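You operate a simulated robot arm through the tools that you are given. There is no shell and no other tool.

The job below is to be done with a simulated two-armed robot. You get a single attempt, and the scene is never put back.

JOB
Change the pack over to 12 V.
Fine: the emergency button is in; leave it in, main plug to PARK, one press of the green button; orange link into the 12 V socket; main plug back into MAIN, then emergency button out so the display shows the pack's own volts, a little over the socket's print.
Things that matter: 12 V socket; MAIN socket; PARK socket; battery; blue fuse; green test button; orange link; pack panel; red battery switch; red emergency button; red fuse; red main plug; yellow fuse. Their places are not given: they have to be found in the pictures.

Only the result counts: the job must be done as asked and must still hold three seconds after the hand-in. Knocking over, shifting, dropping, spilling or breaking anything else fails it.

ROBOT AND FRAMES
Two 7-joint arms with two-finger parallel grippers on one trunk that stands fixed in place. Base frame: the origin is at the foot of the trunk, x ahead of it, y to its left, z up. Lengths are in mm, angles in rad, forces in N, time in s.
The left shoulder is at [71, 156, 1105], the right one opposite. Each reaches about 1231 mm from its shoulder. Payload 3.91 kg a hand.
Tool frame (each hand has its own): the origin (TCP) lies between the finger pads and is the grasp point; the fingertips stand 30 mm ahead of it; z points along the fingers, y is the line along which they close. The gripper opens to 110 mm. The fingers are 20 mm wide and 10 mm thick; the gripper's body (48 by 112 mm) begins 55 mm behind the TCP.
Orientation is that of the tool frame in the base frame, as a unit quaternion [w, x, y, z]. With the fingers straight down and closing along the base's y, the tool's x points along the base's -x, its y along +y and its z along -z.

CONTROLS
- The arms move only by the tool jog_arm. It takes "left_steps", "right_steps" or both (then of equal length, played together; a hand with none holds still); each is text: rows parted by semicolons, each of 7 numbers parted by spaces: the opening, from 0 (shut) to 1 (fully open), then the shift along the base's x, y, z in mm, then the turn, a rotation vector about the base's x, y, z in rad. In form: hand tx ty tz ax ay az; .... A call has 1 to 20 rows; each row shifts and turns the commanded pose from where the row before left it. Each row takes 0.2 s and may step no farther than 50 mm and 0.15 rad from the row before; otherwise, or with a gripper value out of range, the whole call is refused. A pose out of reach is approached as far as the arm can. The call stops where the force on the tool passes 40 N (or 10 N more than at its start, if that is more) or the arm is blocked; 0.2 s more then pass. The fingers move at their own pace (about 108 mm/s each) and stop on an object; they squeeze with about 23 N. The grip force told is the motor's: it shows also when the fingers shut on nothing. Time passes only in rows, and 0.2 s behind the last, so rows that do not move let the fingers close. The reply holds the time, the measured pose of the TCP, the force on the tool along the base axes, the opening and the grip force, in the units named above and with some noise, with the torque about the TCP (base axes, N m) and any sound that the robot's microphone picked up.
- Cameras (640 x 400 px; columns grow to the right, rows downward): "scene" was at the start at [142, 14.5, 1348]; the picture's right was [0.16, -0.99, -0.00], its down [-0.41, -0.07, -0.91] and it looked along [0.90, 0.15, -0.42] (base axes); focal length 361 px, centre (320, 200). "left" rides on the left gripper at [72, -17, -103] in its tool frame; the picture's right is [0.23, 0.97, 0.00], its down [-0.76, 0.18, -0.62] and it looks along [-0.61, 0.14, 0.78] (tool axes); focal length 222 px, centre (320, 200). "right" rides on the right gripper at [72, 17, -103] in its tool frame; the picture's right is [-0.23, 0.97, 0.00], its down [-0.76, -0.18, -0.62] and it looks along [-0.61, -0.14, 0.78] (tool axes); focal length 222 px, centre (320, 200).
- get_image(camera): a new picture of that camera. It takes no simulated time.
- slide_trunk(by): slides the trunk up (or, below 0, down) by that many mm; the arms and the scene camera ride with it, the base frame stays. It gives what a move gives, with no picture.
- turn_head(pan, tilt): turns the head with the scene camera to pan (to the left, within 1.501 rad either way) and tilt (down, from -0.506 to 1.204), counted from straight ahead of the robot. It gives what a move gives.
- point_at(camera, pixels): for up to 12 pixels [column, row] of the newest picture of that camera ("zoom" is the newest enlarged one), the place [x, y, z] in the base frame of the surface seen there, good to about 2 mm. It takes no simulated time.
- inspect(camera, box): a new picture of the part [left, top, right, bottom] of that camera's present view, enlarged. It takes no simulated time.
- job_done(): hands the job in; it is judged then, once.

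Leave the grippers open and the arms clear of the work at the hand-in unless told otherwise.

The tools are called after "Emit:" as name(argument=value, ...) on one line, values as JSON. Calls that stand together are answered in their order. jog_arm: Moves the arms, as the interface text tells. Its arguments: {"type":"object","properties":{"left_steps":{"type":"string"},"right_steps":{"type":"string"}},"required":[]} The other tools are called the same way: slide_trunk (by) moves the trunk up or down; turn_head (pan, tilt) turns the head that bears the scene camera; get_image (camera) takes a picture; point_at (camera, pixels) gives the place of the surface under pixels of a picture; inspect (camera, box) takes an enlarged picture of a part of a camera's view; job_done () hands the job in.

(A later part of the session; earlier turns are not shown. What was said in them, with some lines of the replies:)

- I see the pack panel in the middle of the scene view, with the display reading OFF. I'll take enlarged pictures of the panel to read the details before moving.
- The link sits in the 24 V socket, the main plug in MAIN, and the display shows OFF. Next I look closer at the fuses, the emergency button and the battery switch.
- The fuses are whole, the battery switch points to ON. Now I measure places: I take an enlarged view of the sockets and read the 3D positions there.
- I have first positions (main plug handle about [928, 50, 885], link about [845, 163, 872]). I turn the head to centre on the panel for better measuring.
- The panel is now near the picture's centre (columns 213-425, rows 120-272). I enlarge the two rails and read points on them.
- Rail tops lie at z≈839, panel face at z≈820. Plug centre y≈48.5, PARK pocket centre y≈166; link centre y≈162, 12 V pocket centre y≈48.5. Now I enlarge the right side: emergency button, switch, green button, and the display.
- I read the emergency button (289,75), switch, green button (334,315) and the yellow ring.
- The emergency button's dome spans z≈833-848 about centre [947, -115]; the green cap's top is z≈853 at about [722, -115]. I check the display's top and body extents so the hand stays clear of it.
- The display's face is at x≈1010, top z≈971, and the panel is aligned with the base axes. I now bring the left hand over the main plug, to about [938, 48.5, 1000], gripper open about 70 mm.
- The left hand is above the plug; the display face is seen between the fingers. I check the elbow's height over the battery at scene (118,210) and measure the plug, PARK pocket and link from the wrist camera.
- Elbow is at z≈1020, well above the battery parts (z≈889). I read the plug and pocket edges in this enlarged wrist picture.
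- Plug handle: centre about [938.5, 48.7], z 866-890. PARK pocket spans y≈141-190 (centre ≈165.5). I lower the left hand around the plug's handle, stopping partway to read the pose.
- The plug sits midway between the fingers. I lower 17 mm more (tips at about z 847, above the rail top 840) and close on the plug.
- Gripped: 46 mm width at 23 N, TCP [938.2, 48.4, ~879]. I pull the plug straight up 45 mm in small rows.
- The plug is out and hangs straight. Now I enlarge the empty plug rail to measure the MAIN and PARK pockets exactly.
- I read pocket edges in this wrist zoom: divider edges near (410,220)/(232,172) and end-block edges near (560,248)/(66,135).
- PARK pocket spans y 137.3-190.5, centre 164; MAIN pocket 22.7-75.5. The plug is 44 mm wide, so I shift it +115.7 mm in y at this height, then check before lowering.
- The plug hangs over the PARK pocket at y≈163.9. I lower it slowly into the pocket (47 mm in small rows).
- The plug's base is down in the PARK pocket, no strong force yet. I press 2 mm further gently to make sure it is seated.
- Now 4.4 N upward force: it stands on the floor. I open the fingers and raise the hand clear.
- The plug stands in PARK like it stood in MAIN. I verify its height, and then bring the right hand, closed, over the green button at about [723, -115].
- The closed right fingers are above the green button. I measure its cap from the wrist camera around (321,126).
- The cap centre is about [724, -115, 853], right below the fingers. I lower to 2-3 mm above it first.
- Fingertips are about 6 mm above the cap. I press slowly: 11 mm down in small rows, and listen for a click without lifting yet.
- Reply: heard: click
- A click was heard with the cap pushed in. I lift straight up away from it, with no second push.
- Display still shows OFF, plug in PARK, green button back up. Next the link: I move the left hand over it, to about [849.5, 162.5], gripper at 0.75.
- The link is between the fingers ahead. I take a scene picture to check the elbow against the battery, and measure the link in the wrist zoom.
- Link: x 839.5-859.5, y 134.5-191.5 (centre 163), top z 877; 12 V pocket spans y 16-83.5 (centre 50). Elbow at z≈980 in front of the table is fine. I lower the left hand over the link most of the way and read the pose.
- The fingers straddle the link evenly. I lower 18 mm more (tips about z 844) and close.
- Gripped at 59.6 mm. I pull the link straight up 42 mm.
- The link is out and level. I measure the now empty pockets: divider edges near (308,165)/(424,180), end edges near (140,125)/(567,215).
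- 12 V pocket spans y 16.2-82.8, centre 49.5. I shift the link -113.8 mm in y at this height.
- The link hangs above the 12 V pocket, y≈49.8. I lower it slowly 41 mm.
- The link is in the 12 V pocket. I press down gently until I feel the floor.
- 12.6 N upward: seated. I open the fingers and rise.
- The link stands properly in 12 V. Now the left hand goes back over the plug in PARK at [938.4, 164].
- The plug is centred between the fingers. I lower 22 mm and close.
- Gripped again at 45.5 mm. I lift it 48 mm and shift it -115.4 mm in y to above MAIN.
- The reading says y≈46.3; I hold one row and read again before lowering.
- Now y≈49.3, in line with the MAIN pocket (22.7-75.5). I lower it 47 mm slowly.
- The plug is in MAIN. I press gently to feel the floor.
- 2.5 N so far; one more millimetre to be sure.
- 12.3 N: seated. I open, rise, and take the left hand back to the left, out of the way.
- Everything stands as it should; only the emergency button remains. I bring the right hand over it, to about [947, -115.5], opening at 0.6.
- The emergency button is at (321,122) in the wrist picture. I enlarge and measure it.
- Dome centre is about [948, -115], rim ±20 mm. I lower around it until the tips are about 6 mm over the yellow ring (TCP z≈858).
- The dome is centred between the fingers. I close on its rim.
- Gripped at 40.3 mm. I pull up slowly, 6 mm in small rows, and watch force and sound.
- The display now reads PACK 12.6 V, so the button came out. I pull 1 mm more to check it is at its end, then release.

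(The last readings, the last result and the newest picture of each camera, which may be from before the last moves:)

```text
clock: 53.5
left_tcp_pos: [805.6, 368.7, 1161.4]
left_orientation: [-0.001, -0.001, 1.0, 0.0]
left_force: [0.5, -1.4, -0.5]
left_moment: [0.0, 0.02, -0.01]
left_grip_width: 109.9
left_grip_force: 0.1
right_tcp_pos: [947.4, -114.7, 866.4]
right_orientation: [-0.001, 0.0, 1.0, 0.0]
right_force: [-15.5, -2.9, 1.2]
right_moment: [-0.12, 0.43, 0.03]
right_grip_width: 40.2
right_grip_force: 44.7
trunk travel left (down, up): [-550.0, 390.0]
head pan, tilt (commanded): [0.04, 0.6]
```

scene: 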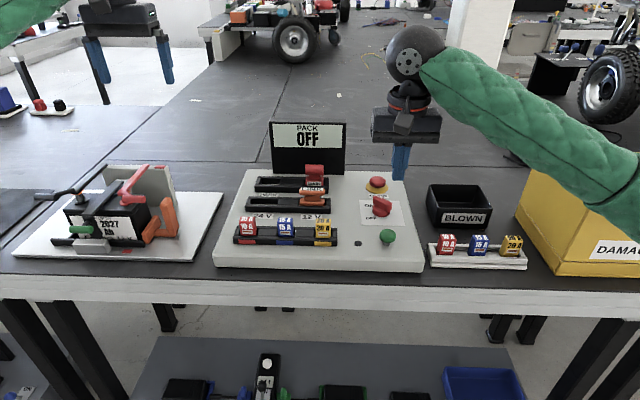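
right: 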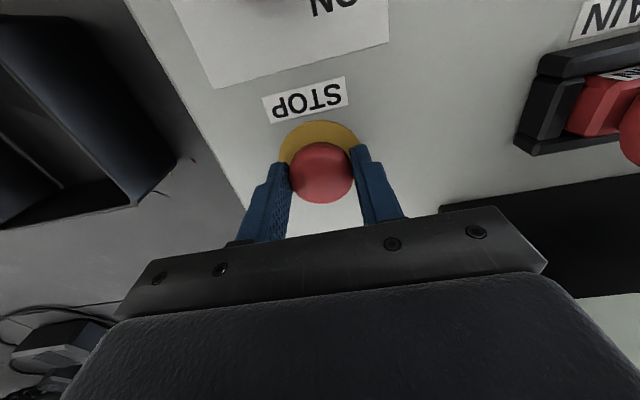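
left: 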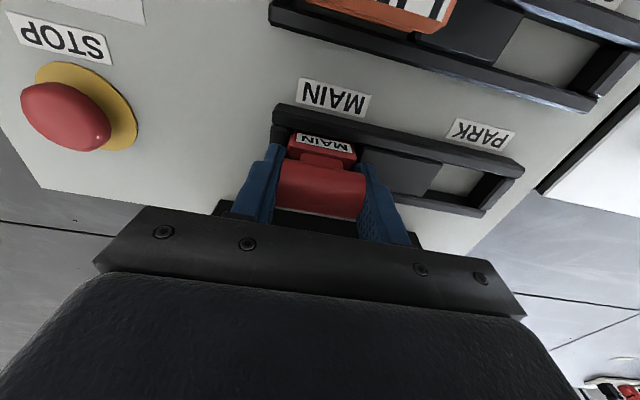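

I open the fingers and, without lowering, rise straight off the button.

Emit:
jog_arm(right_steps="0.6 0 0 0 0 0 0; 0.6 0 0 0 0 0 0; 0.6 0 0 0 0 0 0; 0.6 0 0 10 0 0 0; 0.6 0 0 25 0 0 0; 0.6 0 0 40 0 0 0; 0.6 0 0 45 0 0 0; 0.6 0 0 0 0 0 0")

Emit:
inspect(camera="scene", box=[240, 110, 430, 270])

Emit:
get_image(camera="right")

```text
clock: 55.3
left_tcp_pos: [808.8, 369.5, 1158.7]
left_orientation: [-0.001, 0.0, 1.0, 0.0]
left_force: [0.6, 0.6, 0.0]
left_moment: [-0.02, -0.01, 0.01]
left_grip_width: 110.0
left_grip_force: 0.1
right_tcp_pos: [948.5, -114.0, 986.1]
right_orientation: [-0.001, 0.001, 1.0, 0.0]
right_force: [0.5, -0.8, 0.2]
right_moment: [-0.03, 0.01, -0.02]
right_grip_width: 65.7
right_grip_force: 0.0
trunk travel left (down, up): [-550.0, 390.0]
head pan, tilt (commanded): [0.04, 0.6]
```

```text
2.50 times, centred on (335, 190) of scene
```

zoom: 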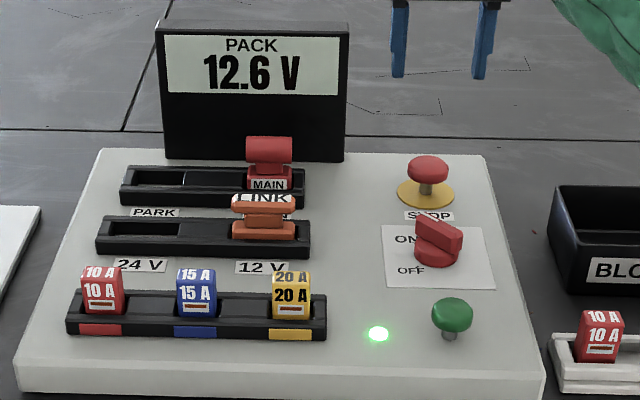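

```text
taken
```

right: 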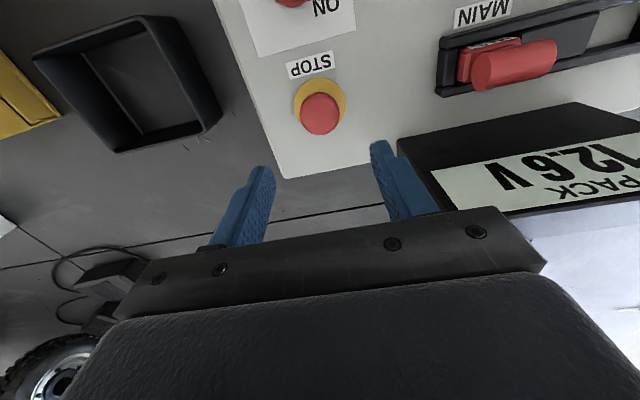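

Display 12.6 V and the lamp is lit green; the button stands out. I bring the right hand up and back to where it started, fully open.

Emit:
jog_arm(right_steps="0.6 0 0 40 0 0 0; 0.6 0 0 40 0 0 0; 0.6 0 0 38 0 0 0; 1 -40 -13.8 0 0 0 0; 1 -40 -13.8 0 0 0 0; 1 -40 -13.8 0 0 0 0; 1 -40 -13.8 0 0 0 0; 1 -40 -13.8 0 0 0 0; 1 -40 -13.8 0 0 0 0; 1 -40 -13.8 0 0 0 0; 1 0 0 0 0 0 0; 1 0 0 0 0 0 0; 1 0 0 0 0 0 0; 1 0 0 0 0 0 0; 1 0 0 0 0 0 0")

Emit:
get_image(camera="scene")

Emit:
inspect(camera="scene", box=[240, 110, 430, 270])

```text
clock: 58.5
left_tcp_pos: [807.4, 370.1, 1160.0]
left_orientation: [0.0, 0.0, 1.0, -0.001]
left_force: [0.1, 0.6, 0.1]
left_moment: [-0.02, 0.0, -0.04]
left_grip_width: 109.9
left_grip_force: 0.0
right_tcp_pos: [668.8, -210.7, 1102.4]
right_orientation: [0.0, 0.0, 1.0, 0.0]
right_force: [-0.2, 0.3, 0.4]
right_moment: [0.01, 0.04, -0.02]
right_grip_width: 110.1
right_grip_force: 0.0
trunk travel left (down, up): [-550.0, 390.0]
head pan, tilt (commanded): [0.04, 0.6]
```

```text
taken
```

scene: 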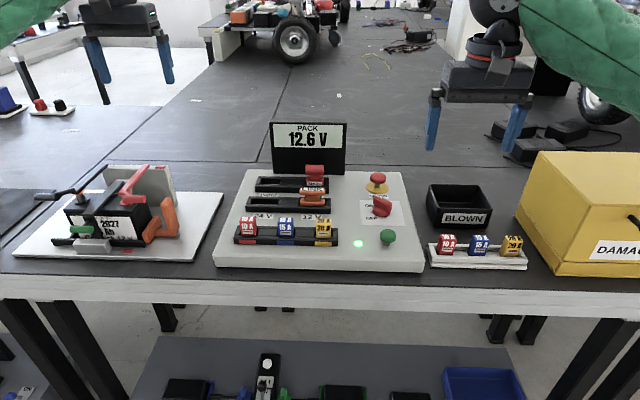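

```text
2.50 times, centred on (335, 190) of scene
```

zoom: 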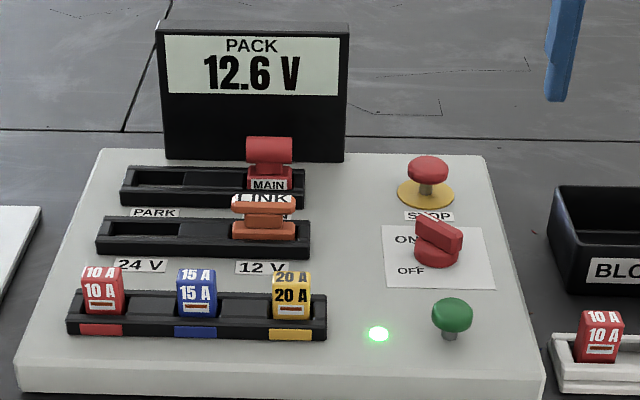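

Three seconds on, the display still reads 12.6 V. One last enlarged check of the fuses and the seating of link and plug before the hand-in.

Emit:
inspect(camera="scene", box=[235, 155, 345, 250])

```text
4.21 times, centred on (290, 202) of scene
```

zoom: 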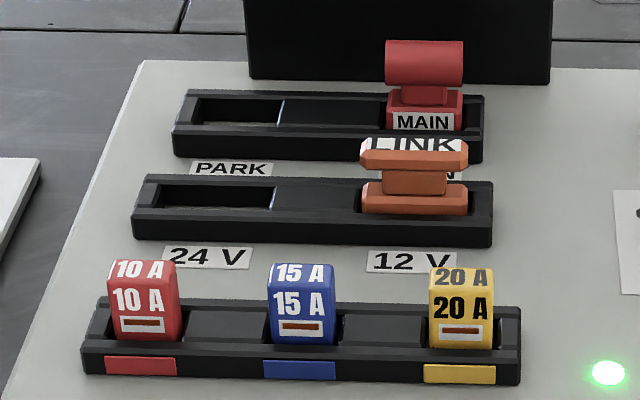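

The fuses are whole, the link sits in 12 V, the plug in MAIN, the emergency button is out, and both hands are open and clear. I hand the job in.

Emit:
job_done()

```text
The job is handed in.
```

The pack is changed over to 12 V, and the display reads 12.6 V with the green lamp lit. The reading was unchanged when I checked again about three seconds after backing off.

1. **Main plug to PARK:** I moved it out of MAIN with the emergency button left in, and it seated firmly.
2. **Green button:** I pressed it once and heard one click.
3. **Orange link:** I moved it from the 24 V socket to the 12 V socket and pressed it down until it seated.
4. **Main plug back to MAIN:** It seated firmly there too.
5. **Emergency button:** I pulled it straight up until it came out, and the display went from OFF to 12.6 V.

The three fuses are whole, the battery switch is still at ON, and I saw nothing else moved. Both grippers are open and clear of the panel. The job is handed in; no verdict came back with it.
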